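You operate a simulated robot arm through the tools that you are given. There is no shell and no other tool. Be economical: measure what you need, move in short steps, check, and stop when the job is done.

You run a simulated two-armed robot. Do the job below in one go: nothing can be reset, and whatever is moved stays where it is left.

## Task
Put the socket with the smallest size on its label from the side bench top on top of the steel channel there. Take the bolt rack and put it on the side bench shelf. Take the guard panel marked "N42" from the front bench top and put it on the front bench shelf. Stack the drilled block marked "Y24" from the front bench top on top of the drilled block that says "Y37". Carry the post flange with both arms and set it on the side bench top. Put one of the test bottles from the left stand top on the blue film pad there. Stack the small carton that says "E52" from the left stand top on top of the small carton marked "E61". Put the grey can that says "E71" from the packing stand on the left stand shelf and the grey can marked "E35" on the left stand top. Put one of the paper wads from the packing stand on top of the brown taped carton on the left stand top. Fetch the yellow shaft cap from the left stand top and set it on the low shelf of the air bench. Put the steel block on the parts stand top away on the front bench top. Open the back carton flap. The order is free. Set down upright: test bottle, grey can.

It is judged by the outcome, as a careful person would: the job done as asked, and still so three seconds after it is handed in. It fails if anything else is knocked over, pushed out of place, dropped, spilled or broken. Lids that push on must go on centred and level and be pressed home; caps that screw on are set level and turned clockwise until they are tight.

## Robot
Two 7-joint arms with fingered hands on one trunk, on a base that drives. Base frame: it is fixed to the floor where the robot stands at the start and does not move with it; the origin is under the middle of the robot, x ahead of it, y to its left, z up; the surface under the hand at the start is at about z = 0.9. Readings come in m, rad, newtons and seconds.
The left shoulder is at the start at [0.07, 0.166, 1.193], the right one opposite. With the tool pointing down near the work surface each hand reaches from about 0.46 to 0.96 m from the robot's upright axis, wherever it stands, measured 20 degrees to its own side. Places, roughly: back carton flap [-2.2, 7, 1.2]; bolt rack (20x6x4 cm) [0.7, -0.8, 0.9]; drilled block [-3.5, -1.25, 1]; film pad [-7.75, 6.25, 1]; front bench shelf [-3.1, -1.1, 0.3]; front bench top [-3.1, -1.1, 0.9]; grey can [-9, 7.75, 0.75]; guard panel [-1.5, -1, 1]; left stand shelf [-7.8, 6, 0.3]; left stand top [-7.8, 6, 0.9]; low shelf of the air bench [-6.8, 3.4, 0.3]; paper wad (8x7x6 cm) [-8.8, 8.2, 0.8]; post flange (26x26x7 cm) [-4.1, -0.9, 0.9]; shaft cap [-7.75, 5.25, 1]; side bench shelf [0.7, 0.2, 0.3]; side bench top [0.7, 0.2, 0.9]; small carton [-7.75, 6.75, 1]; socket [0.5, 0, 1]; steel block [-6.5, 1.5, 0.75]; steel channel (31x5x5 cm) [0.8, 0.5, 0.9]; taped carton (17x16x13 cm) [-7.9, 6.1, 1]; test bottle (7x7x15 cm) [-8.1, 6.6, 1]. Payload 4.1 kg a hand.
The TCP of each hand is the grasp point between the finger pads, 0.032 m short of the fingertips. In the tool frame z runs along the fingers and y along their closing line. The gripper opens to 0.108 m. The gripper's body begins 0.038 m behind the TCP. The gripper is a hand of 4 fingers: y runs from the thumb to the fingers, the wrist lies at [-0.016, -0.108, -0.186] in the tool frame, and closing takes about 1.5 s.
Orientation is that of the tool frame in the base frame, as a unit quaternion [w, x, y, z]. With the fingers straight down and the wrist toward the robot, the tool's x, y and z point along [0, 1, 0], [1, 0, 0] and [0, 0, -1] of the base frame.

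## Interface
- The arms move only by the tool move_arm. It takes "left_series", "right_series" or both (then of equal length, played together; a hand with none holds still); each is a list of rows, each a list of 6 numbers: the shift along the tool's x, y, z in units of 20 mm (1.0 is 20 mm), then the turn, a rotation vector about the tool's x, y, z in units of 4 degrees (1.0 is 4 degrees). In form: [[dx, dy, dz, ax, ay, az], ...]. A call has 1 to 12 rows; each row shifts and turns the commanded pose from where the row before left it, along the tool's axes as they then stand. "left_grip" and "right_grip" are, for a hand that has rows, the gripper command, from -1 (shut) to 1 (fully open), values between in proportion, set as the call begins (left out, the last holds). A call with a number of a shift or a turn outside -1 to 1 is refused whole. Rows are played at 5 a second. More than 0.05 m and 0.15 rad between two rows, or a gripper value outside its range, and nothing of the call is played. Where a pose cannot be reached the arm comes as near as it can. A force on the tool above 40 N (or 10 N above the force at the start of the call, whichever is more), or a blocked arm, ends the call early, and 0.2 s more pass. The fingers move at their own pace (about 0.045 m/s each) and stop on an object; they squeeze with about 22 N. The grip force told is the motor's: it shows also when the fingers shut on nothing. Time passes only in rows, and 0.2 s behind the last, so rows that do not move let the fingers close. The reply holds the time, the measured pose of the TCP, the force on the tool along the base axes, the opening and the grip force, in the units named above and with some noise, with the torque about the TCP (base axes, N m) and any sound that the robot's microphone picked up.
- Cameras (640 x 400 px; columns grow to the right, rows downward): "scene" is now at [0.1351, -0.0005, 1.4126]; the picture's right is [-0.02, -1.00, 0.00], its down [-0.64, 0.02, -0.76] and it looks along [0.76, -0.02, -0.64] (base axes); focal length 214 px, centre (320, 200). "left" rides on the left gripper at [-0.064, -0.093, -0.132] in its tool frame; the picture's right is [-0.80, -0.28, 0.53], its down [0.55, -0.71, 0.45] and it looks along [0.25, 0.65, 0.72] (tool axes); focal length 247 px, centre (320, 200). "right" rides on the right gripper at [0.064, -0.093, -0.132] in its tool frame; the picture's right is [-0.80, 0.28, -0.53], its down [-0.55, -0.71, 0.45] and it looks along [-0.25, 0.65, 0.72] (tool axes); focal length 247 px, centre (320, 200). There is no depth. A picture from a camera that has moved, and an enlarged one, comes with that camera's place and axes in the base frame and with its lens.
- snapshot(camera): a new picture of that camera. The clock stands still meanwhile.
- move_column(by): slides the trunk up (or, below 0, down) by that many m; the arms and the scene camera ride with it, the base frame stays. It gives what a move gives, with no picture.
- drive_base(legs): drives the robot by 1 to 6 legs, each [ahead, left, turn to the left] in m, m and rad, along the robot's own axes; the way and the turn of a leg run together, so that a leg with both is an arc; at most 1.5 m and 3.142 rad a leg. The arms and the cameras ride along, it lands a little off, and it stops where it bumps. It gives what a move gives.
- set_grasp(shape, hand): the hand has 4 fingers and takes this shape, open, in about a second: jaw (thumb against the fingers, like two jaws); tri (thumb and two fingers); tip (a fingertip pinch); poke (one finger out to press); point (the index stretched); flat (the hand flat); cup (the hand cupped); fist (a fist). The gripper value then closes the fingers along that shape, each until it touches; the sizes above hold for jaw. It gives what a move gives, with no picture.
- head_to(pan, tilt): turns the head with the scene camera to pan (to the left, within 1.501 rad either way) and tilt (down, from -0.506 to 1.204), counted from straight ahead of the robot. It gives what a move gives.
- close_up(camera, box): a new picture of the part [left, top, right, bottom] of that camera's present view, enlarged. The clock stands still meanwhile.
- job_done(): hands the job in; it is judged then, once.

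Work in short steps. Places have to be worked out from the pictures, the camera data and where the tool is seen: move nearer, look again, correct. Check each grasp and each placing, and mend what went wrong. You have 567 turns and 370 pictures in all, those below and enlarged ones among them. Open the grippers and draw the arms clear of the work before you hand the job in, unless the task says otherwise; then end with one line.

The tools are called after ">>>" as a command line: name --argument value ..., lists and objects as JSON in quotes. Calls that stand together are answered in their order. move_arm: Moves the arms, as the interface text tells. Its arguments: {"type":"object","properties":{"left_series":{"type":"array"},"left_grip":{"type":"number"},"right_series":{"type":"array"},"right_grip":{"type":"number"}},"required":[]} The other tools are called the same way: move_column (by) slides the trunk up or down; set_grasp (shape, hand) gives the hand a shape; drive_base (legs) drives the base; head_to (pan, tilt) turns the head that bears the scene camera; snapshot (camera) takes a picture; close_up (camera, box) takes an enlarged picture of a part of a camera's view; job_done () hands the job in.

At the start:

```text
time: 0.0
left_position: [0.4527, 0.3338, 1.2212]
left_orientation: [0.001, 0.707, 0.707, 0.001]
left_wrist_force: [-0.5, -1.0, 0.3]
left_torque: [0.0, 0.03, 0.03]
left_opening: 0.1077
left_gripper_force: 0.0
left_shape: jaw
right_position: [0.6344, -0.1543, 1.1639]
right_orientation: [0.0, 0.707, 0.707, 0.0]
right_wrist_force: [1.2, 0.3, 0.7]
right_torque: [-0.01, 0.0, -0.02]
right_opening: 0.1076
right_gripper_force: 0.0
right_shape: jaw
trunk travel left (down, up): [-0.7, 0.24]
robot x, y, heading: [0.0013, 0.0041, 0.005]
head pan, tilt: [-0.024, 0.7]
```

scene: 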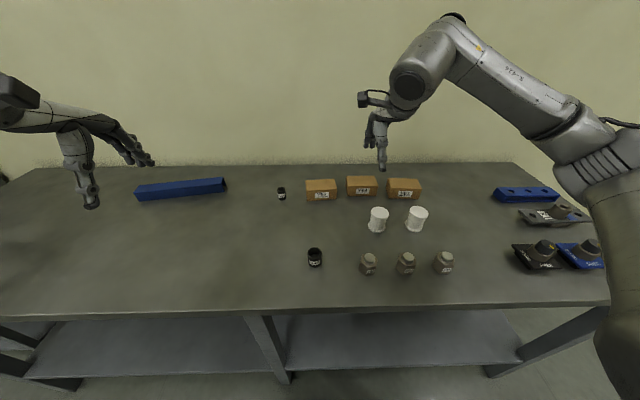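
right: 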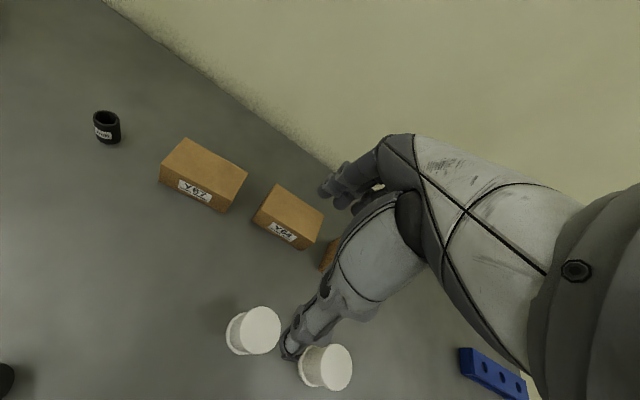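
left: 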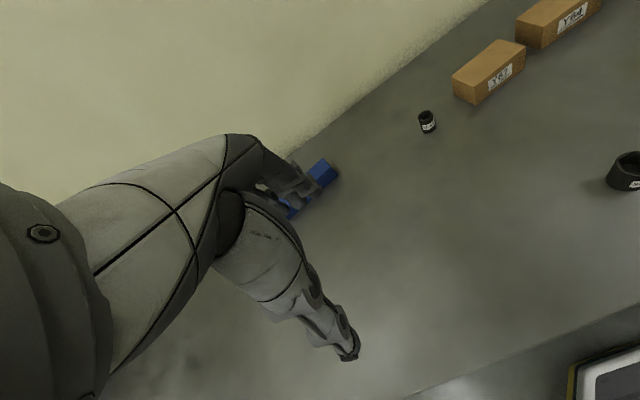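

The first pictures show the side bench with two black sockets, a blue channel and a blue rack at the right. I enlarge the sockets' labels first.

>>> close_up --camera "scene" --box '[260, 170, 480, 290]'

>>> close_up --camera "scene" --box '[480, 170, 640, 280]'

>>> close_up --camera "scene" --box '[265, 180, 345, 275]'

```text
2.91 times, centred on (370, 230) of scene
camera zoom: at [0.1351, -0.0005, 1.4126], right [-0.02, -1.0, 0.0], down [-0.64, 0.02, -0.76], along [0.76, -0.02, -0.64], focal length 624 px, centre (174, 113)
```

zoom: 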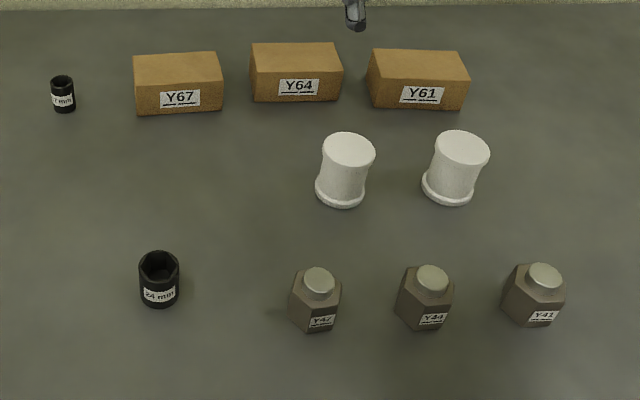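

```text
3.64 times, centred on (560, 225) of scene
camera zoom: at [0.1351, -0.0005, 1.4126], right [-0.02, -1.0, 0.0], down [-0.64, 0.02, -0.76], along [0.76, -0.02, -0.64], focal length 780 px, centre (-553, 109)
```

zoom: 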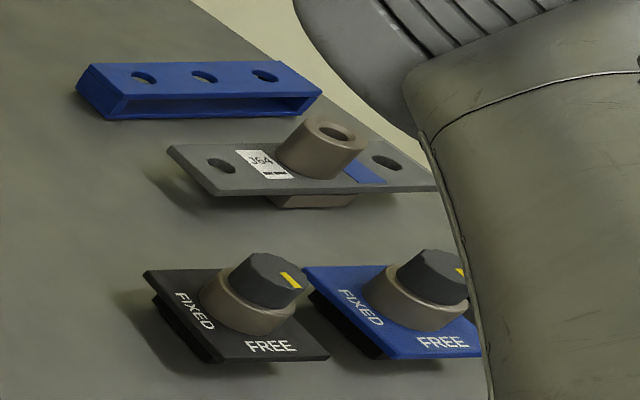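

```text
4.21 times, centred on (305, 228) of scene
camera zoom: at [0.1351, -0.0005, 1.4126], right [-0.02, -1.0, 0.0], down [-0.64, 0.02, -0.76], along [0.76, -0.02, -0.64], focal length 903 px, centre (383, 84)
```

zoom: 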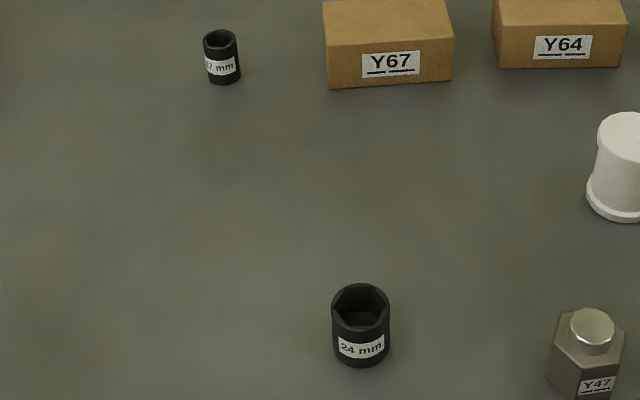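

One socket says 24 mm and the small one "?7 mm". I read the small one from the hand cameras and look for further sockets to the left.

>>> close_up --camera "left" --box '[408, 100, 448, 140]'

>>> close_up --camera "right" --box '[80, 95, 140, 155]'

>>> head_to --pan 0.9 --tilt 0.6

>>> snapshot --camera "scene"

```text
10.00 times, centred on (428, 120) of left
camera zoom: at [0.3582, 0.2696, 1.3514], right [-0.28, -0.8, -0.53], down [-0.71, 0.55, -0.45], along [0.65, 0.25, -0.72], focal length 2470 px, centre (-760, 1000)
```

zoom: 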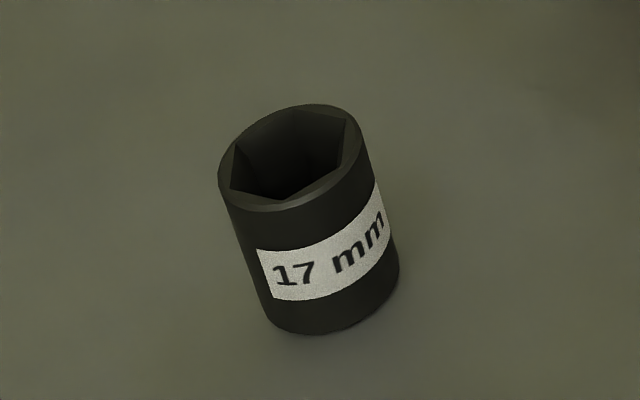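

```text
6.67 times, centred on (110, 125) of right
camera zoom: at [0.5396, -0.0895, 1.2948], right [0.28, -0.8, 0.53], down [-0.71, -0.55, -0.45], along [0.65, -0.25, -0.72], focal length 1646 px, centre (1720, 700)
```

zoom: 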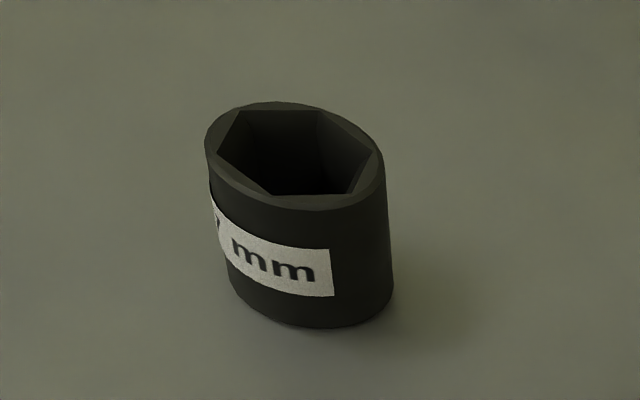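

```text
time: 1.2
left_position: [0.4522, 0.3331, 1.2217]
left_orientation: [-0.001, 0.707, 0.707, -0.001]
left_wrist_force: [-0.2, 0.3, 0.2]
left_torque: [0.07, 0.02, -0.01]
left_opening: 0.1076
left_gripper_force: 0.1
left_shape: jaw
right_position: [0.6333, -0.1537, 1.1641]
right_orientation: [0.0, 0.707, 0.708, 0.001]
right_wrist_force: [0.4, 0.2, 0.1]
right_torque: [-0.04, 0.01, -0.01]
right_opening: 0.1077
right_gripper_force: 0.1
right_shape: jaw
trunk travel left (down, up): [-0.7, 0.24]
robot x, y, heading: [-0.001, 0.0004, -0.002]
head pan, tilt: [0.901, 0.6]
```

```text
361 pictures are left
camera scene: at [0.1052, 0.0708, 1.4212], right [0.78, -0.62, 0.0], down [-0.35, -0.44, -0.82], along [0.51, 0.65, -0.57], focal length 214 px, centre (320, 200)
```

scene: 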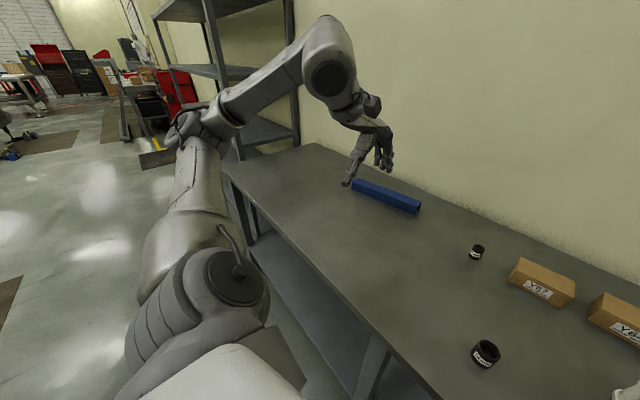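

The 17 mm socket is the smallest; two cameras put its base at about (0.755, 0.127), z 0.90, height about 4.5 cm. I bring the left hand above it.

>>> move_arm --left_series '[[-0.86, 1, 0.3, 0, 0, 0], [-0.86, 1, 0.3, 0, 0, 0], [-0.86, 1, 0.3, 0, 0, 0], [-0.86, 1, 0.3, 0, 0, 0], [-0.86, 1, 0.3, 0, 0, 0], [-0.86, 1, 0.3, 0, 0, 0], [-0.86, 1, 0.3, 0, 0, 0], [-0.86, 1, 0.3, 0, 0, 0], [-0.86, 1, 0.3, 0, 0, 0], [-0.86, 1, 0.3, 0, 0, 0], [-0.86, 1, 0.3, 0, 0, 0], [-0.86, 1, 0.3, 0, 0, 0]]' --left_grip 0.2

>>> snapshot --camera "left"

```text
time: 3.8
left_position: [0.6931, 0.1248, 1.148]
left_orientation: [-0.001, 0.708, 0.707, 0.0]
left_wrist_force: [0.1, -0.1, -1.2]
left_torque: [-0.01, 0.0, -0.01]
left_opening: 0.0651
left_gripper_force: 0.0
left_shape: jaw
right_position: [0.6331, -0.1549, 1.1633]
right_orientation: [-0.002, 0.707, 0.707, 0.001]
right_wrist_force: [0.6, 0.7, 0.1]
right_torque: [0.01, 0.02, 0.0]
right_opening: 0.1075
right_gripper_force: 0.0
right_shape: jaw
trunk travel left (down, up): [-0.7, 0.24]
robot x, y, heading: [0.0014, -0.0011, -0.002]
head pan, tilt: [0.901, 0.6]
```

```text
360 pictures are left
camera left: at [0.6, 0.0616, 1.2782], right [-0.28, -0.8, -0.53], down [-0.71, 0.55, -0.45], along [0.65, 0.25, -0.72], focal length 247 px, centre (320, 200)
```

left: 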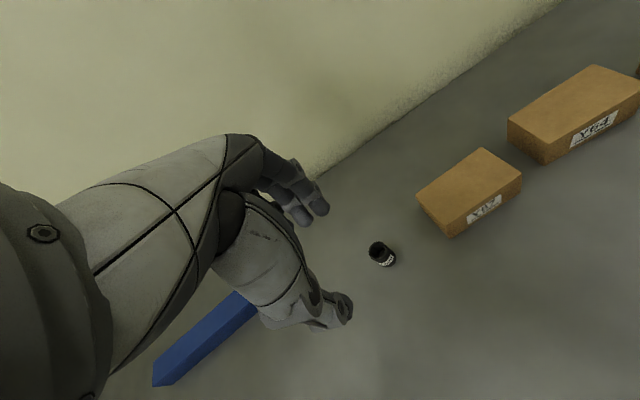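

Socket confirmed at about (0.758, 0.128). I go over it and lower to z≈0.937.

>>> move_arm --left_series '[[0.05, 0.8, 0.5, 0, 0, 0], [0.05, 0.8, 0.5, 0, 0, 0], [0.05, 0.8, 0.5, 0, 0, 0], [0, 0.8, 0.5, 0, 0, 0], [0, 0, 1, 0, 0, 0], [0, 0, 1, 0, 0, 0], [0, 0, 1, 0, 0, 0], [0, 0, 1, 0, 0, 0]]'

>>> snapshot --camera "left"

```text
time: 5.6
left_position: [0.7558, 0.1287, 1.028]
left_orientation: [0.0, 0.707, 0.707, 0.0]
left_wrist_force: [-0.3, 0.4, 0.0]
left_torque: [0.04, -0.03, 0.02]
left_opening: 0.0651
left_gripper_force: 0.2
left_shape: jaw
right_position: [0.6326, -0.1544, 1.1641]
right_orientation: [0.0, 0.707, 0.707, 0.0]
right_wrist_force: [0.4, 0.9, -0.1]
right_torque: [0.01, 0.02, -0.01]
right_opening: 0.1075
right_gripper_force: 0.0
right_shape: jaw
trunk travel left (down, up): [-0.7, 0.24]
robot x, y, heading: [0.0002, -0.0012, 0.001]
head pan, tilt: [0.901, 0.6]
```

```text
359 pictures are left
camera left: at [0.6628, 0.0663, 1.1585], right [-0.28, -0.8, -0.53], down [-0.71, 0.55, -0.45], along [0.65, 0.25, -0.72], focal length 247 px, centre (320, 200)
```

left: 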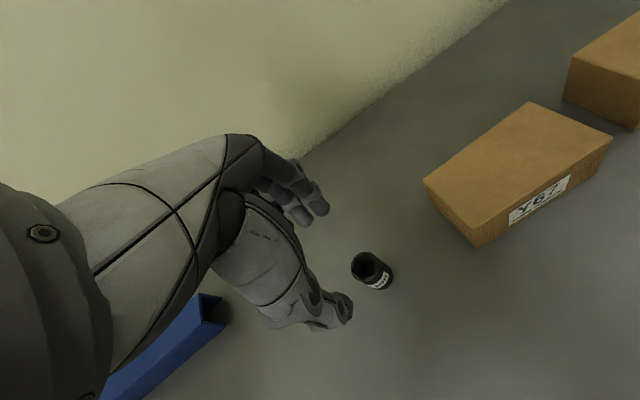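

Aligned to within a few mm. I lower 9 cm and close.

>>> move_arm --left_series '[[0, 0, 1, 0, 0, 0], [0, 0, 1, 0, 0, 0], [0, 0, 1, 0, 0, 0], [0, 0, 1, 0, 0, 0], [0, 0, 0.5, 0, 0, 0]]'

>>> move_arm --left_series '[[0, 0, 0, 0, 0, 0], [0, 0, 0, 0, 0, 0], [0, 0, 0, 0, 0, 0], [0, 0, 0, 0, 0, 0], [0, 0, 0, 0, 0, 0], [0, 0, 0, 0, 0, 0]]' --left_grip -1

>>> move_arm --left_series '[[0, 0, -1, 0, 0, 0], [0, 0, -1, 0, 0, 0], [0, 0, -1, 0, 0, 0], [0, 0, -1, 0, 0, 0], [0, 0, -1, 0, 0, 0], [0, 0, -1, 0, 0, 0], [0, 0, -1, 0, 0, 0], [0, 0, -1, 0, 0, 0]]'

>>> snapshot --camera "left"

```text
time: 6.8
left_position: [0.7547, 0.1284, 0.9392]
left_orientation: [0.0, 0.707, 0.707, 0.0]
left_wrist_force: [-0.1, -0.4, 0.3]
left_torque: [0.01, -0.01, -0.01]
left_opening: 0.0655
left_gripper_force: 0.0
left_shape: jaw
right_position: [0.6341, -0.1538, 1.1633]
right_orientation: [0.0, 0.707, 0.707, -0.001]
right_wrist_force: [-0.5, 0.2, -0.8]
right_torque: [0.02, 0.0, -0.01]
right_opening: 0.1076
right_gripper_force: 0.1
right_shape: jaw
trunk travel left (down, up): [-0.7, 0.24]
robot x, y, heading: [-0.0019, 0.0016, -0.001]
head pan, tilt: [0.901, 0.6]
```

```text
time: 8.2
left_position: [0.7547, 0.1299, 0.9395]
left_orientation: [0.0, 0.707, 0.707, 0.001]
left_wrist_force: [-0.6, -0.4, -0.2]
left_torque: [-0.01, 0.01, 0.01]
left_opening: 0.0192
left_gripper_force: 22.3
left_shape: jaw
right_position: [0.6333, -0.1527, 1.1649]
right_orientation: [0.0, 0.707, 0.707, 0.0]
right_wrist_force: [-0.5, 0.1, -0.7]
right_torque: [0.0, 0.04, 0.0]
right_opening: 0.1073
right_gripper_force: 0.0
right_shape: jaw
trunk travel left (down, up): [-0.7, 0.24]
robot x, y, heading: [-0.0013, -0.0029, 0.002]
head pan, tilt: [0.901, 0.6]
```

```text
time: 10.0
left_position: [0.7556, 0.128, 1.0994]
left_orientation: [0.0, 0.707, 0.707, 0.0]
left_wrist_force: [-0.6, -0.3, -0.9]
left_torque: [0.03, -0.01, 0.0]
left_opening: 0.0193
left_gripper_force: 22.4
left_shape: jaw
right_position: [0.6318, -0.1546, 1.1633]
right_orientation: [0.0, 0.707, 0.707, 0.0]
right_wrist_force: [-0.1, 0.3, -0.6]
right_torque: [0.0, 0.05, 0.02]
right_opening: 0.1074
right_gripper_force: 0.0
right_shape: jaw
trunk travel left (down, up): [-0.7, 0.24]
robot x, y, heading: [-0.0008, -0.0019, -0.004]
head pan, tilt: [0.901, 0.6]
```

```text
358 pictures are left
camera left: at [0.662, 0.065, 1.2297], right [-0.28, -0.8, -0.53], down [-0.71, 0.55, -0.45], along [0.65, 0.25, -0.72], focal length 247 px, centre (320, 200)
```

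left: 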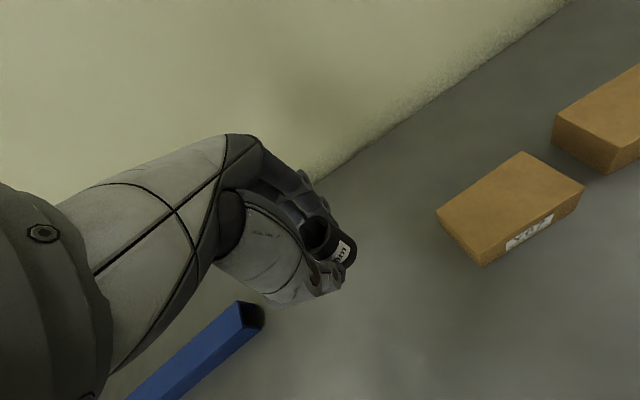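

The socket is held. I drive the base 0.25 m left so the channel comes well within reach, then look at the channel.

>>> drive_base --legs '[[0, 0.25, 0]]'

>>> head_to --pan 0.3 --tilt 0.7

>>> snapshot --camera "scene"

>>> snapshot --camera "left"

```text
time: 11.8
left_position: [0.7545, 0.3777, 1.0984]
left_orientation: [0.0, 0.708, 0.706, 0.0]
left_wrist_force: [0.4, 0.1, -0.7]
left_torque: [0.02, -0.01, -0.01]
left_opening: 0.0193
left_gripper_force: 21.8
left_shape: jaw
right_position: [0.6341, 0.0953, 1.1636]
right_orientation: [0.0, 0.708, 0.707, 0.0]
right_wrist_force: [0.0, 0.4, 0.1]
right_torque: [0.01, 0.01, -0.01]
right_opening: 0.1073
right_gripper_force: 0.1
right_shape: jaw
trunk travel left (down, up): [-0.7, 0.24]
robot x, y, heading: [0.0008, 0.2523, 0.003]
head pan, tilt: [0.901, 0.6]
```

```text
time: 12.8
left_position: [0.7568, 0.3785, 1.0993]
left_orientation: [0.0, 0.707, 0.707, 0.0]
left_wrist_force: [0.1, -0.3, -1.6]
left_torque: [0.05, 0.0, 0.01]
left_opening: 0.019
left_gripper_force: 22.3
left_shape: jaw
right_position: [0.6325, 0.0957, 1.1634]
right_orientation: [0.0, 0.707, 0.707, 0.0]
right_wrist_force: [-0.4, 0.6, 0.8]
right_torque: [-0.03, 0.01, -0.01]
right_opening: 0.1075
right_gripper_force: 0.1
right_shape: jaw
trunk travel left (down, up): [-0.7, 0.24]
robot x, y, heading: [0.0012, 0.2494, -0.0]
head pan, tilt: [0.3, 0.7]
```

```text
357 pictures are left
camera scene: at [0.1314, 0.2756, 1.4126], right [0.3, -0.95, 0.0], down [-0.62, -0.19, -0.76], along [0.73, 0.23, -0.64], focal length 214 px, centre (320, 200)
```

scene: 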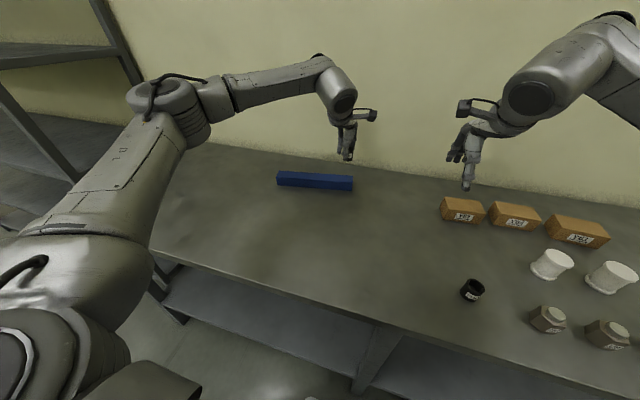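

```text
356 pictures are left
camera left: at [0.6622, 0.3143, 1.2295], right [-0.28, -0.8, -0.53], down [-0.71, 0.55, -0.45], along [0.65, 0.25, -0.72], focal length 247 px, centre (320, 200)
```

left: 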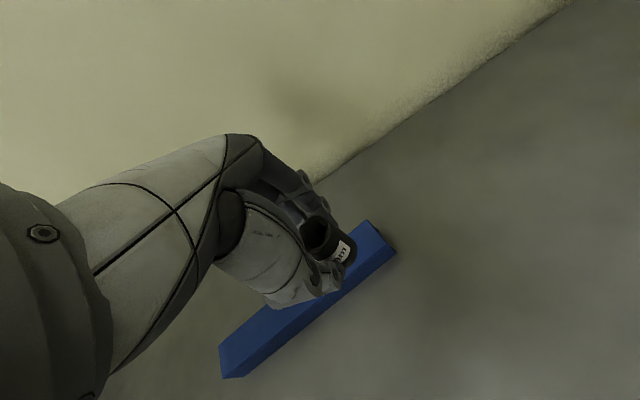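

I enlarge the channel from the scene camera to fix its place and top.

>>> close_up --camera "scene" --box '[265, 140, 375, 210]'

>>> close_up --camera "left" --box '[200, 200, 420, 390]'

```text
5.71 times, centred on (320, 175) of scene
camera zoom: at [0.1314, 0.2756, 1.4126], right [0.3, -0.95, 0.0], down [-0.62, -0.19, -0.76], along [0.73, 0.23, -0.64], focal length 1226 px, centre (320, 343)
```

zoom: 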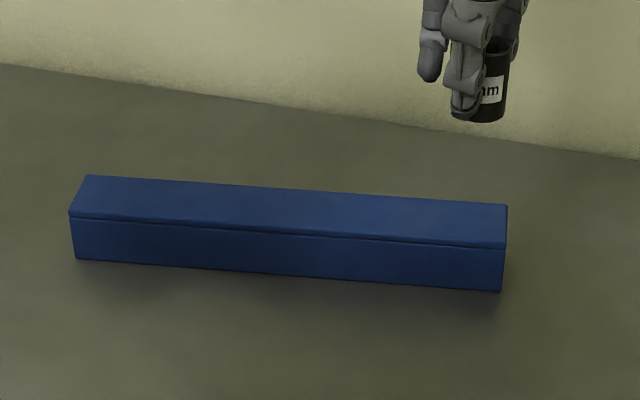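

```text
2.11 times, centred on (310, 295) of left
camera zoom: at [0.6622, 0.3143, 1.2295], right [-0.28, -0.8, -0.53], down [-0.71, 0.55, -0.45], along [0.65, 0.25, -0.72], focal length 520 px, centre (341, 0)
```

zoom: 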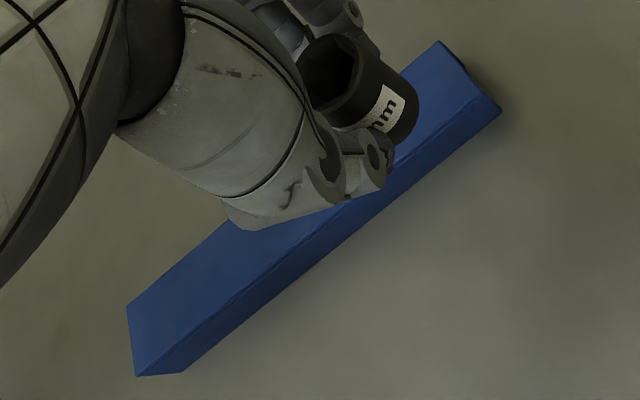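

The channel's top centre is about (0.79, 0.50), top at about z 0.945, slanted ~10°. I carry the socket above it at (0.795, 0.45) and check.

>>> move_arm --left_series '[[0.9, 0.49, 0.2, 0, 0, 0], [0.9, 0.49, 0.2, 0, 0, 0], [0.9, 0.49, 0.2, 0, 0, 0], [0.9, 0.49, 0.2, 0, 0, 0], [0, 0, 1, 0, 0, 0], [0, 0, 1, 0, 0, 0], [0, 0, 1, 0, 0, 0]]'

>>> close_up --camera "left" --box '[200, 180, 440, 330]'

>>> close_up --camera "scene" --box '[265, 140, 375, 210]'

```text
time: 14.4
left_position: [0.7949, 0.4513, 1.0219]
left_orientation: [0.001, 0.707, 0.707, 0.0]
left_wrist_force: [-0.3, 0.3, -1.3]
left_torque: [-0.01, 0.0, -0.01]
left_opening: 0.019
left_gripper_force: 22.8
left_shape: jaw
right_position: [0.633, 0.0963, 1.164]
right_orientation: [0.0, 0.706, 0.708, -0.001]
right_wrist_force: [0.0, -0.5, -0.6]
right_torque: [0.02, 0.02, 0.03]
right_opening: 0.1081
right_gripper_force: 0.1
right_shape: jaw
trunk travel left (down, up): [-0.7, 0.24]
robot x, y, heading: [-0.002, 0.2457, -0.0]
head pan, tilt: [0.3, 0.7]
```

```text
2.67 times, centred on (320, 255) of left
camera zoom: at [0.7022, 0.3874, 1.1528], right [-0.28, -0.8, -0.53], down [-0.71, 0.55, -0.45], along [0.65, 0.25, -0.72], focal length 659 px, centre (320, 53)
```

zoom: 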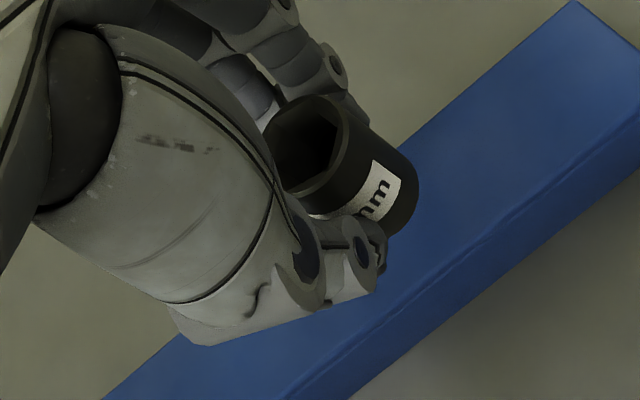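

```text
5.71 times, centred on (320, 175) of scene
camera zoom: at [0.1319, 0.2762, 1.4126], right [0.3, -0.95, 0.0], down [-0.62, -0.19, -0.76], along [0.73, 0.23, -0.64], focal length 1226 px, centre (320, 343)
```

zoom: 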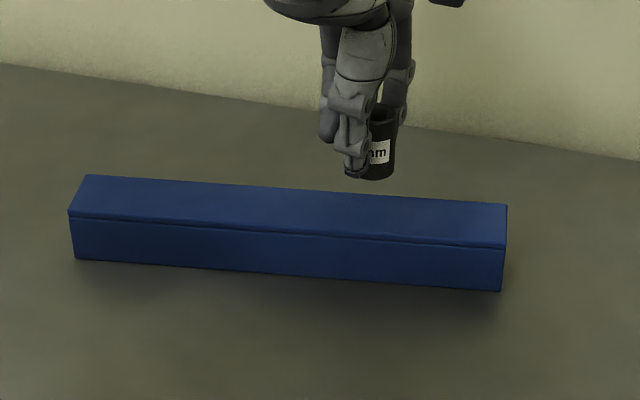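

The socket lines up with the middle of the channel's top. I lower slowly until contact.

>>> move_arm --left_series '[[0, 0, 0.8, 0, 0, 0], [0, 0, 0.5, 0, 0, 0], [0, 0, 0.25, 0, 0, 0]]'

>>> move_arm --left_series '[[0, 0, 0.2, 0, 0, 0]]'

>>> close_up --camera "scene" --box '[265, 140, 375, 210]'

```text
time: 15.2
left_position: [0.7961, 0.4492, 0.9919]
left_orientation: [0.0, 0.707, 0.707, 0.0]
left_wrist_force: [-0.1, -0.4, -0.3]
left_torque: [0.0, -0.01, 0.01]
left_opening: 0.0188
left_gripper_force: 21.8
left_shape: jaw
right_position: [0.6341, 0.0959, 1.1644]
right_orientation: [0.001, 0.707, 0.707, 0.0]
right_wrist_force: [0.1, 0.8, -0.2]
right_torque: [-0.03, -0.01, -0.01]
right_opening: 0.1077
right_gripper_force: 0.1
right_shape: jaw
trunk travel left (down, up): [-0.7, 0.24]
robot x, y, heading: [-0.0025, 0.2482, -0.005]
head pan, tilt: [0.3, 0.7]
```

```text
time: 15.6
left_position: [0.7947, 0.4504, 0.9882]
left_orientation: [0.0, 0.707, 0.707, 0.0]
left_wrist_force: [0.1, -0.6, -0.2]
left_torque: [-0.02, -0.01, 0.0]
left_opening: 0.019
left_gripper_force: 21.8
left_shape: jaw
right_position: [0.6326, 0.0961, 1.1648]
right_orientation: [0.0, 0.707, 0.708, 0.0]
right_wrist_force: [0.3, 0.3, -0.1]
right_torque: [0.01, -0.02, 0.01]
right_opening: 0.1078
right_gripper_force: 0.0
right_shape: jaw
trunk travel left (down, up): [-0.7, 0.24]
robot x, y, heading: [0.0014, 0.2484, -0.003]
head pan, tilt: [0.3, 0.7]
```

```text
5.71 times, centred on (320, 175) of scene
camera zoom: at [0.1316, 0.2759, 1.4126], right [0.3, -0.96, 0.0], down [-0.62, -0.19, -0.76], along [0.73, 0.23, -0.64], focal length 1226 px, centre (320, 343)
```

zoom: 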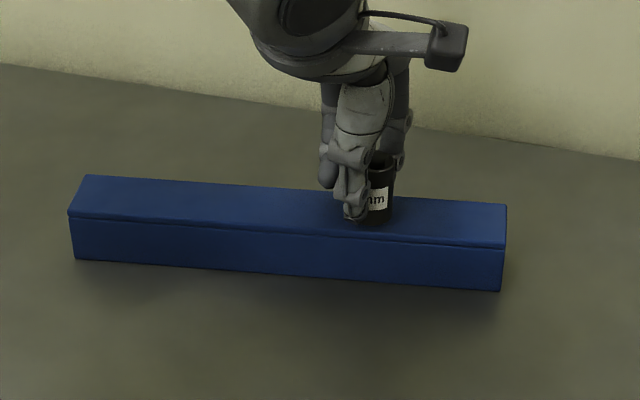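

No clear contact yet; I keep lowering in 2 mm steps.

>>> move_arm --left_series '[[0, 0, 0.1, 0, 0, 0], [0, 0, 0.1, 0, 0, 0], [0, 0, 0, 0, 0, 0]]'

>>> move_arm --left_series '[[0, 0, 0.1, 0, 0, 0], [0, 0, 0.1, 0, 0, 0], [0, 0, 0, 0, 0, 0]]'

```text
time: 16.4
left_position: [0.7949, 0.451, 0.9842]
left_orientation: [0.0, 0.707, 0.707, 0.0]
left_wrist_force: [-0.4, -0.3, -0.7]
left_torque: [-0.01, -0.03, 0.0]
left_opening: 0.0192
left_gripper_force: 21.6
left_shape: jaw
right_position: [0.6317, 0.0954, 1.1645]
right_orientation: [-0.001, 0.706, 0.708, 0.0]
right_wrist_force: [-0.1, 0.0, 1.1]
right_torque: [0.01, 0.0, 0.0]
right_opening: 0.1075
right_gripper_force: 0.0
right_shape: jaw
trunk travel left (down, up): [-0.7, 0.24]
robot x, y, heading: [0.0008, 0.2512, -0.002]
head pan, tilt: [0.3, 0.7]
```

```text
time: 17.2
left_position: [0.7954, 0.4507, 0.9795]
left_orientation: [0.0, 0.707, 0.707, 0.0]
left_wrist_force: [-0.5, 0.6, 3.0]
left_torque: [-0.03, -0.06, 0.01]
left_opening: 0.019
left_gripper_force: 21.7
left_shape: jaw
right_position: [0.632, 0.0966, 1.1638]
right_orientation: [-0.001, 0.707, 0.708, 0.0]
right_wrist_force: [-0.6, -0.1, -0.3]
right_torque: [0.02, 0.0, 0.03]
right_opening: 0.1075
right_gripper_force: 0.2
right_shape: jaw
trunk travel left (down, up): [-0.7, 0.24]
robot x, y, heading: [-0.0006, 0.2457, -0.003]
head pan, tilt: [0.3, 0.7]
```

Contact felt (3 N). I open gently and rise.

>>> move_arm --left_series '[[0, 0, 0, 0, 0, 0], [0, 0, 0, 0, 0, 0], [0, 0, 0, 0, 0, 0], [0, 0, 0, 0, 0, 0]]' --left_grip 0.2

>>> move_arm --left_series '[[0, 0, -0.5, 0, 0, 0], [0, 0, -1, 0, 0, 0], [0, 0, -1, 0, 0, 0], [0, 0, -1, 0, 0, 0], [0, 0, -1, 0, 0, 0], [0, 0, -1, 0, 0, 0], [0, 0, -1, 0, 0, 0], [0, 0, -1, 0, 0, 0], [0, 0, -1, 0, 0, 0], [0, 0, -1, 0, 0, 0]]'

>>> close_up --camera "scene" --box '[265, 140, 375, 210]'

```text
time: 18.2
left_position: [0.7944, 0.4504, 0.9783]
left_orientation: [0.0, 0.707, 0.707, 0.0]
left_wrist_force: [0.1, -1.0, 0.3]
left_torque: [0.0, 0.01, 0.02]
left_opening: 0.0646
left_gripper_force: 0.0
left_shape: jaw
right_position: [0.6327, 0.095, 1.164]
right_orientation: [0.0, 0.706, 0.708, 0.0]
right_wrist_force: [-0.2, -0.7, -0.4]
right_torque: [-0.03, -0.02, 0.04]
right_opening: 0.1077
right_gripper_force: 0.0
right_shape: jaw
trunk travel left (down, up): [-0.7, 0.24]
robot x, y, heading: [-0.0009, 0.2513, -0.001]
head pan, tilt: [0.3, 0.7]
```

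```text
time: 20.4
left_position: [0.7955, 0.4491, 1.1718]
left_orientation: [0.0, 0.707, 0.707, 0.001]
left_wrist_force: [-0.9, 0.0, -0.5]
left_torque: [-0.02, 0.01, 0.03]
left_opening: 0.0644
left_gripper_force: 0.1
left_shape: jaw
right_position: [0.6327, 0.0945, 1.1648]
right_orientation: [0.0, 0.707, 0.707, 0.0]
right_wrist_force: [-0.8, -0.4, 0.0]
right_torque: [-0.01, 0.02, -0.01]
right_opening: 0.1075
right_gripper_force: 0.0
right_shape: jaw
trunk travel left (down, up): [-0.7, 0.24]
robot x, y, heading: [-0.0029, 0.247, -0.003]
head pan, tilt: [0.3, 0.7]
```

```text
5.71 times, centred on (320, 175) of scene
camera zoom: at [0.1309, 0.2755, 1.4126], right [0.3, -0.96, 0.0], down [-0.62, -0.19, -0.77], along [0.73, 0.23, -0.64], focal length 1226 px, centre (320, 343)
```

zoom: 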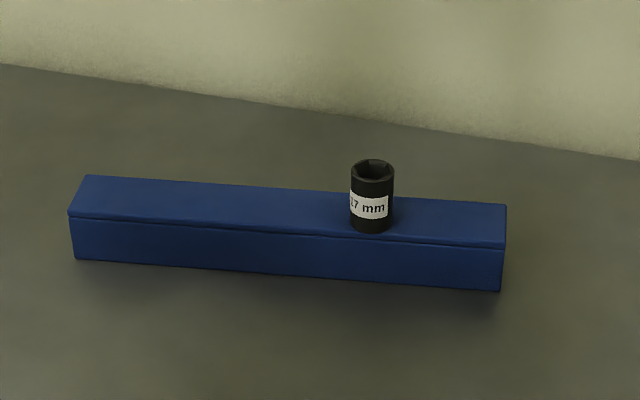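

Socket stands on the channel. Next the bolt rack at the right end: I drive right 0.85 m and look.

>>> drive_base --legs '[[0, -0.85, 0]]'

>>> head_to --pan -0.3 --tilt 0.75

>>> snapshot --camera "scene"

>>> snapshot --camera "right"

```text
time: 25.0
left_position: [0.7952, -0.4068, 1.1708]
left_orientation: [0.0, 0.708, 0.706, 0.0]
left_wrist_force: [0.0, -0.4, 0.1]
left_torque: [-0.01, 0.0, -0.02]
left_opening: 0.0645
left_gripper_force: 0.1
left_shape: jaw
right_position: [0.6315, -0.7613, 1.1646]
right_orientation: [0.0, 0.707, 0.707, 0.0]
right_wrist_force: [-0.2, 0.7, -0.2]
right_torque: [-0.01, -0.01, 0.01]
right_opening: 0.1074
right_gripper_force: 0.0
right_shape: jaw
trunk travel left (down, up): [-0.7, 0.24]
robot x, y, heading: [-0.0005, -0.6064, -0.001]
head pan, tilt: [0.3, 0.7]
```

```text
time: 26.0
left_position: [0.7942, -0.4063, 1.1706]
left_orientation: [0.0, 0.708, 0.707, 0.0]
left_wrist_force: [0.2, 0.3, 0.1]
left_torque: [0.03, -0.02, 0.02]
left_opening: 0.0641
left_gripper_force: 0.0
left_shape: jaw
right_position: [0.6328, -0.761, 1.1643]
right_orientation: [0.0, 0.708, 0.706, -0.001]
right_wrist_force: [0.4, -0.8, -0.1]
right_torque: [0.02, 0.0, 0.02]
right_opening: 0.1079
right_gripper_force: 0.1
right_shape: jaw
trunk travel left (down, up): [-0.7, 0.24]
robot x, y, heading: [0.0032, -0.6037, -0.003]
head pan, tilt: [-0.3, 0.75]
```

```text
349 pictures are left
camera scene: at [0.1291, -0.629, 1.4084], right [-0.3, -0.96, 0.0], down [-0.65, 0.2, -0.73], along [0.7, -0.22, -0.68], focal length 214 px, centre (320, 200)
```

scene: 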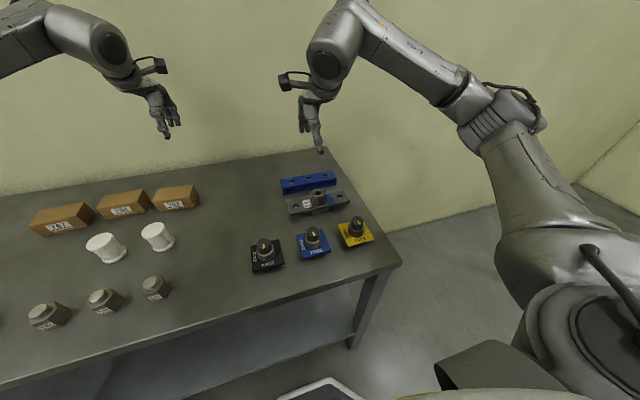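

```text
348 pictures are left
camera right: at [0.5392, -0.6964, 1.2947], right [0.28, -0.8, 0.53], down [-0.71, -0.55, -0.45], along [0.65, -0.25, -0.72], focal length 247 px, centre (320, 200)
```

right: 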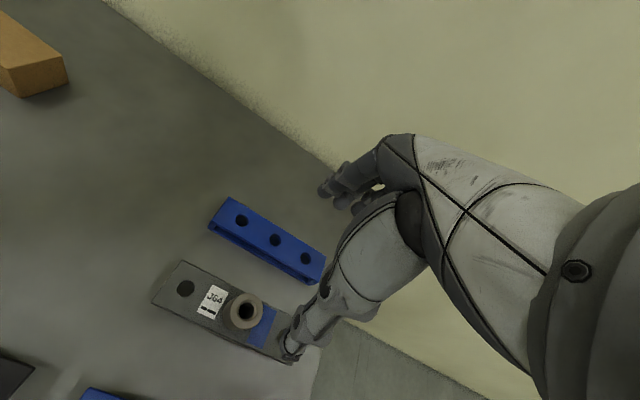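

The rack's three holes lie along x≈0.732 from y −0.71 to −0.83, with a 6 cm gap to the plate in front. I move the right hand above it, half open.

>>> move_arm --right_series '[[-0.1, 1, 0.6, 0, 0, 0], [-0.1, 1, 0.6, 0, 0, 0], [-0.1, 1, 0.6, 0, 0, 0], [-0.1, 1, 0.6, 0, 0, 0], [-0.1, 1, 0.6, 0, 0, 0], [0, 0, 1, 0, 0, 0], [0, 0, 1, 0, 0, 0], [0, 0, 1, 0, 0, 0]]' --right_grip 0.7 --left_series '[[0.5, -1, -0.5, 0, 0, 0], [0.5, -1, -0.5, 0, 0, 0], [0.5, -1, -0.5, 0, 0, 0], [0.5, -1, -0.5, 0, 0, 0], [0.5, -1, -0.5, 0, 0, 0], [0.5, -1, 0, 0, 0, 0], [0.5, -1, 0, 0, 0, 0], [0.5, -1, 0, 0, 0, 0]]'

>>> snapshot --camera "right"

```text
time: 27.8
left_position: [0.6349, -0.3263, 1.2212]
left_orientation: [0.0, 0.708, 0.706, 0.0]
left_wrist_force: [-0.4, -0.6, -0.1]
left_torque: [0.0, -0.01, 0.03]
left_opening: 0.0644
left_gripper_force: 0.1
left_shape: jaw
right_position: [0.7307, -0.771, 1.0453]
right_orientation: [0.0, 0.708, 0.707, 0.0]
right_wrist_force: [1.0, -0.4, 0.4]
right_torque: [-0.01, -0.03, -0.02]
right_opening: 0.0918
right_gripper_force: 0.1
right_shape: jaw
trunk travel left (down, up): [-0.7, 0.24]
robot x, y, heading: [-0.0014, -0.6043, 0.003]
head pan, tilt: [-0.3, 0.75]
```

```text
347 pictures are left
camera right: at [0.6389, -0.7066, 1.1753], right [0.28, -0.8, 0.53], down [-0.71, -0.55, -0.45], along [0.65, -0.25, -0.72], focal length 247 px, centre (320, 200)
```

right: 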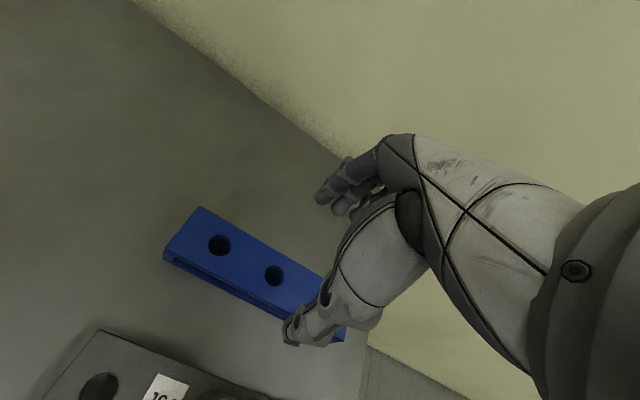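

Middle hole at (0.732, −0.772), matches. I lower to z≈0.938 and grip.

>>> move_arm --right_series '[[0, 0, 1, 0, 0, 0], [0, 0, 1, 0, 0, 0], [0, 0, 1, 0, 0, 0], [0, 0, 1, 0, 0, 0], [0, 0, 1, 0, 0, 0], [0, 0, 0.35, 0, 0, 0]]'

>>> move_arm --right_series '[[0, 0, 0, 0, 0, 0], [0, 0, 0, 0, 0, 0], [0, 0, 0, 0, 0, 0], [0, 0, 0, 0, 0, 0], [0, 0, 0, 0, 0, 0], [0, 0, 0, 0, 0, 0]]' --right_grip -1

>>> move_arm --right_series '[[0, 0, -1, 0, 0, 0], [0, 0, -1, 0, 0, 0], [0, 0, -1, 0, 0, 0], [0, 0, -1, 0, 0, 0], [0, 0, -1, 0, 0, 0], [0, 0, -1, 0, 0, 0], [0, 0, -1, 0, 0, 0], [0, 0, -1, 0, 0, 0]]'

>>> snapshot --camera "right"

```text
time: 29.2
left_position: [0.6361, -0.3265, 1.2213]
left_orientation: [0.0, 0.707, 0.707, 0.0]
left_wrist_force: [-0.3, -0.4, -0.1]
left_torque: [-0.02, 0.01, -0.02]
left_opening: 0.0645
left_gripper_force: 0.1
left_shape: jaw
right_position: [0.7303, -0.771, 0.9369]
right_orientation: [0.0, 0.707, 0.707, 0.0]
right_wrist_force: [-0.3, -0.6, -1.2]
right_torque: [-0.03, -0.02, 0.0]
right_opening: 0.0919
right_gripper_force: 0.1
right_shape: jaw
trunk travel left (down, up): [-0.7, 0.24]
robot x, y, heading: [0.0037, -0.6047, -0.004]
head pan, tilt: [-0.3, 0.75]
```

```text
time: 30.6
left_position: [0.6345, -0.3267, 1.2221]
left_orientation: [-0.001, 0.707, 0.707, -0.001]
left_wrist_force: [0.0, -0.5, 1.2]
left_torque: [-0.02, -0.01, -0.01]
left_opening: 0.0645
left_gripper_force: 0.0
left_shape: jaw
right_position: [0.7316, -0.7715, 0.9387]
right_orientation: [0.0, 0.708, 0.706, 0.001]
right_wrist_force: [0.7, -0.9, 8.9]
right_torque: [0.03, -0.47, 0.14]
right_opening: 0.0415
right_gripper_force: 22.3
right_shape: jaw
trunk travel left (down, up): [-0.7, 0.24]
robot x, y, heading: [-0.0006, -0.6042, -0.005]
head pan, tilt: [-0.3, 0.75]
```

```text
time: 32.4
left_position: [0.6358, -0.3266, 1.2203]
left_orientation: [0.0, 0.707, 0.707, -0.001]
left_wrist_force: [-0.8, 0.5, 1.0]
left_torque: [0.03, -0.01, 0.01]
left_opening: 0.0642
left_gripper_force: 0.1
left_shape: jaw
right_position: [0.7321, -0.7713, 1.0969]
right_orientation: [-0.001, 0.707, 0.707, -0.001]
right_wrist_force: [0.3, 0.0, -10.5]
right_torque: [0.01, 0.03, 0.02]
right_opening: 0.041
right_gripper_force: 22.0
right_shape: jaw
trunk travel left (down, up): [-0.7, 0.24]
robot x, y, heading: [-0.0008, -0.6035, -0.001]
head pan, tilt: [-0.3, 0.75]
```

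```text
346 pictures are left
camera right: at [0.6399, -0.7065, 1.2273], right [0.28, -0.8, 0.53], down [-0.71, -0.55, -0.45], along [0.65, -0.25, -0.72], focal length 247 px, centre (320, 200)
```

right: 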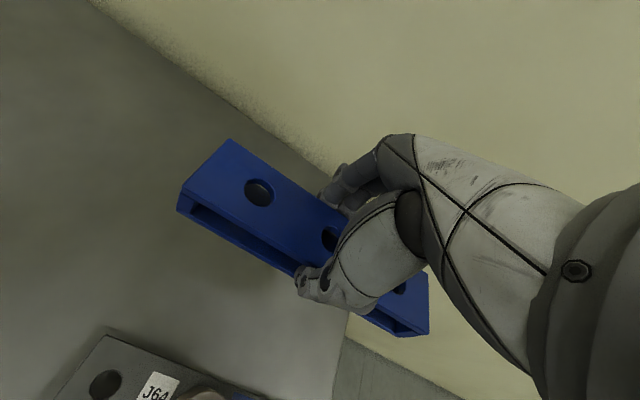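

The rack is held level (about 1 kg). I back away from the bench and shift left so the shelf can be seen from the lowered trunk.

>>> drive_base --legs '[[-0.6, 0, 0], [0, 0.3, 0]]'

>>> move_column --by -0.65

>>> head_to --pan 0 --tilt 0.5

>>> snapshot --camera "scene"

```text
time: 37.4
left_position: [0.0372, -0.0291, 1.2202]
left_orientation: [-0.001, 0.708, 0.706, -0.001]
left_wrist_force: [-0.5, -0.1, -0.7]
left_torque: [0.0, -0.01, -0.02]
left_opening: 0.0646
left_gripper_force: 0.1
left_shape: jaw
right_position: [0.1334, -0.4743, 1.0959]
right_orientation: [0.0, 0.709, 0.705, 0.0]
right_wrist_force: [0.2, 0.1, -11.4]
right_torque: [0.07, 0.04, 0.01]
right_opening: 0.0409
right_gripper_force: 21.4
right_shape: jaw
trunk travel left (down, up): [-0.7, 0.24]
robot x, y, heading: [-0.6013, -0.3072, -0.003]
head pan, tilt: [-0.3, 0.75]
```

```text
refused: -0.65 is not a number from -0.4 to 0.4
```

```text
time: 38.2
left_position: [0.0371, -0.0264, 1.2192]
left_orientation: [-0.001, 0.709, 0.705, -0.001]
left_wrist_force: [0.9, 0.3, 0.0]
left_torque: [-0.04, -0.02, 0.03]
left_opening: 0.0644
left_gripper_force: 0.1
left_shape: jaw
right_position: [0.1319, -0.4716, 1.0957]
right_orientation: [-0.001, 0.708, 0.706, -0.002]
right_wrist_force: [-0.6, -0.4, -10.3]
right_torque: [0.03, 0.09, -0.02]
right_opening: 0.0408
right_gripper_force: 22.6
right_shape: jaw
trunk travel left (down, up): [-0.7, 0.24]
robot x, y, heading: [-0.5977, -0.3044, -0.004]
head pan, tilt: [0.0, 0.499]
```

```text
345 pictures are left
camera scene: at [-0.4578, -0.3053, 1.4301], right [0.0, -1.0, 0.0], down [-0.48, 0.0, -0.88], along [0.88, 0.0, -0.48], focal length 214 px, centre (320, 200)
```

scene: 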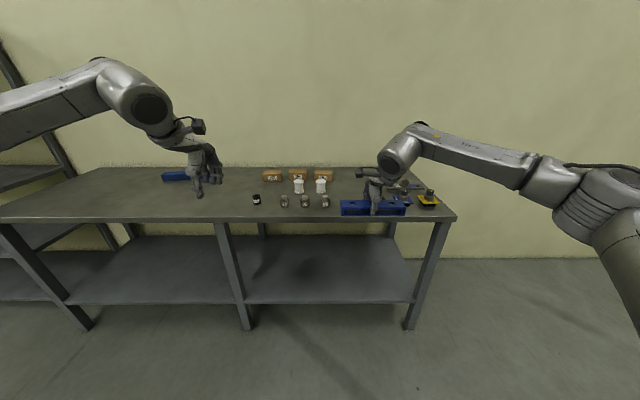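

The right bay of the shelf (y −0.85…0.13, front edge x≈0.35) is empty. I lower the trunk in two steps.

>>> move_column --by -0.4

>>> move_column --by -0.28

>>> head_to --pan -0.2 --tilt 0.25

>>> snapshot --camera "scene"

```text
time: 42.0
left_position: [0.0359, -0.0281, 0.8202]
left_orientation: [-0.001, 0.708, 0.706, 0.0]
left_wrist_force: [0.3, 0.4, -0.6]
left_torque: [-0.02, -0.01, 0.04]
left_opening: 0.0647
left_gripper_force: 0.1
left_shape: jaw
right_position: [0.1314, -0.4733, 0.6952]
right_orientation: [-0.001, 0.709, 0.706, -0.001]
right_wrist_force: [-0.1, -0.1, -10.2]
right_torque: [0.07, 0.05, 0.01]
right_opening: 0.041
right_gripper_force: 22.3
right_shape: jaw
trunk travel left (down, up): [-0.3, 0.64]
robot x, y, heading: [-0.604, -0.3124, -0.004]
head pan, tilt: [0.0, 0.499]
```

```text
time: 44.9
left_position: [0.0351, -0.0278, 0.5407]
left_orientation: [0.0, 0.708, 0.706, -0.001]
left_wrist_force: [0.4, 0.4, 0.3]
left_torque: [0.01, 0.01, -0.01]
left_opening: 0.0643
left_gripper_force: 0.0
left_shape: jaw
right_position: [0.1326, -0.4706, 0.4156]
right_orientation: [-0.001, 0.708, 0.706, -0.001]
right_wrist_force: [-0.1, -0.6, -9.9]
right_torque: [0.06, 0.06, -0.03]
right_opening: 0.0411
right_gripper_force: 22.2
right_shape: jaw
trunk travel left (down, up): [-0.02, 0.92]
robot x, y, heading: [-0.6023, -0.3055, -0.004]
head pan, tilt: [0.0, 0.499]
```

```text
time: 45.6
left_position: [0.0358, -0.0288, 0.5396]
left_orientation: [0.0, 0.708, 0.706, 0.0]
left_wrist_force: [-0.3, 0.6, -0.5]
left_torque: [0.04, 0.02, 0.04]
left_opening: 0.0644
left_gripper_force: 0.0
left_shape: jaw
right_position: [0.1304, -0.4723, 0.4157]
right_orientation: [-0.001, 0.708, 0.707, 0.0]
right_wrist_force: [-0.4, -0.4, -10.9]
right_torque: [0.02, 0.04, -0.02]
right_opening: 0.0411
right_gripper_force: 21.1
right_shape: jaw
trunk travel left (down, up): [-0.02, 0.92]
robot x, y, heading: [-0.6016, -0.3071, -0.007]
head pan, tilt: [-0.201, 0.25]
```

```text
344 pictures are left
camera scene: at [-0.4583, -0.324, 0.7732], right [-0.2, -0.98, 0.0], down [-0.24, 0.05, -0.97], along [0.95, -0.19, -0.25], focal length 214 px, centre (320, 200)
```

scene: 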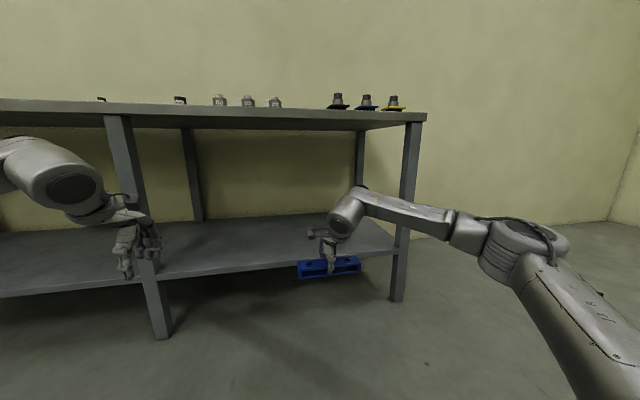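

Left hand might meet the middle leg, so I first pull it back 18 cm, then drive in 0.42 m.

>>> move_arm --left_series '[[0, -1, -0.3, 0, 0, 0], [0, -1, -0.3, 0, 0, 0], [0, -1, -0.3, 0, 0, 0], [0, -1, -0.3, 0, 0, 0], [0, -1, 0, 0, 0, 0], [0, -1, 0, 0, 0, 0], [0, -1, 0, 0, 0, 0], [0, -1, 0, 0, 0, 0], [0, -1, 0, 0, 0, 0]]'

>>> drive_base --legs '[[0.42, 0, 0]]'

>>> snapshot --camera "scene"

>>> snapshot --camera "right"

```text
time: 47.6
left_position: [-0.1452, -0.0279, 0.5643]
left_orientation: [-0.001, 0.709, 0.706, -0.001]
left_wrist_force: [-0.5, 0.1, -1.1]
left_torque: [0.0, -0.04, 0.01]
left_opening: 0.0643
left_gripper_force: 0.0
left_shape: jaw
right_position: [0.1319, -0.4726, 0.4156]
right_orientation: [0.0, 0.708, 0.706, 0.0]
right_wrist_force: [0.6, -0.9, -11.2]
right_torque: [0.04, 0.05, 0.0]
right_opening: 0.0408
right_gripper_force: 22.0
right_shape: jaw
trunk travel left (down, up): [-0.02, 0.92]
robot x, y, heading: [-0.6013, -0.3041, 0.002]
head pan, tilt: [-0.201, 0.25]
```

```text
time: 50.2
left_position: [0.2766, -0.0297, 0.5638]
left_orientation: [0.0, 0.708, 0.706, 0.0]
left_wrist_force: [0.3, -0.4, 0.4]
left_torque: [-0.02, 0.03, 0.03]
left_opening: 0.0643
left_gripper_force: 0.1
left_shape: jaw
right_position: [0.5519, -0.4742, 0.4163]
right_orientation: [0.0, 0.709, 0.705, 0.0]
right_wrist_force: [-0.2, 0.5, -10.7]
right_torque: [0.06, 0.06, 0.02]
right_opening: 0.0409
right_gripper_force: 21.9
right_shape: jaw
trunk travel left (down, up): [-0.02, 0.92]
robot x, y, heading: [-0.1806, -0.3091, -0.004]
head pan, tilt: [-0.201, 0.25]
```

```text
343 pictures are left
camera scene: at [-0.0371, -0.3256, 0.7732], right [-0.2, -0.98, 0.0], down [-0.24, 0.05, -0.97], along [0.95, -0.2, -0.25], focal length 214 px, centre (320, 200)
```

scene: 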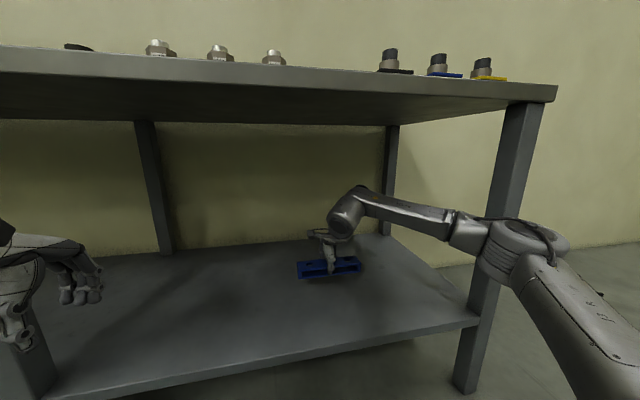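

```text
342 pictures are left
camera right: at [0.4603, -0.41, 0.5465], right [0.28, -0.8, 0.53], down [-0.71, -0.55, -0.45], along [0.65, -0.25, -0.72], focal length 247 px, centre (320, 200)
```

right: 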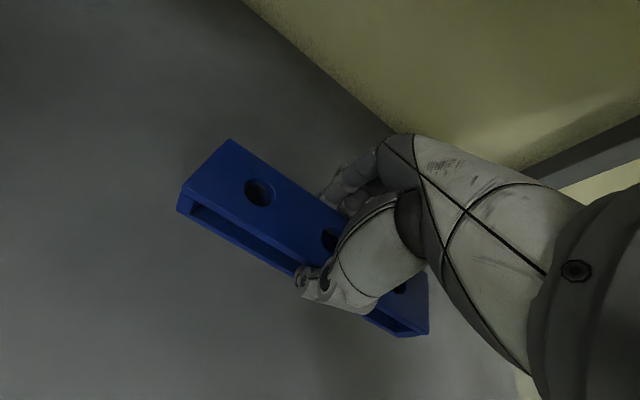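

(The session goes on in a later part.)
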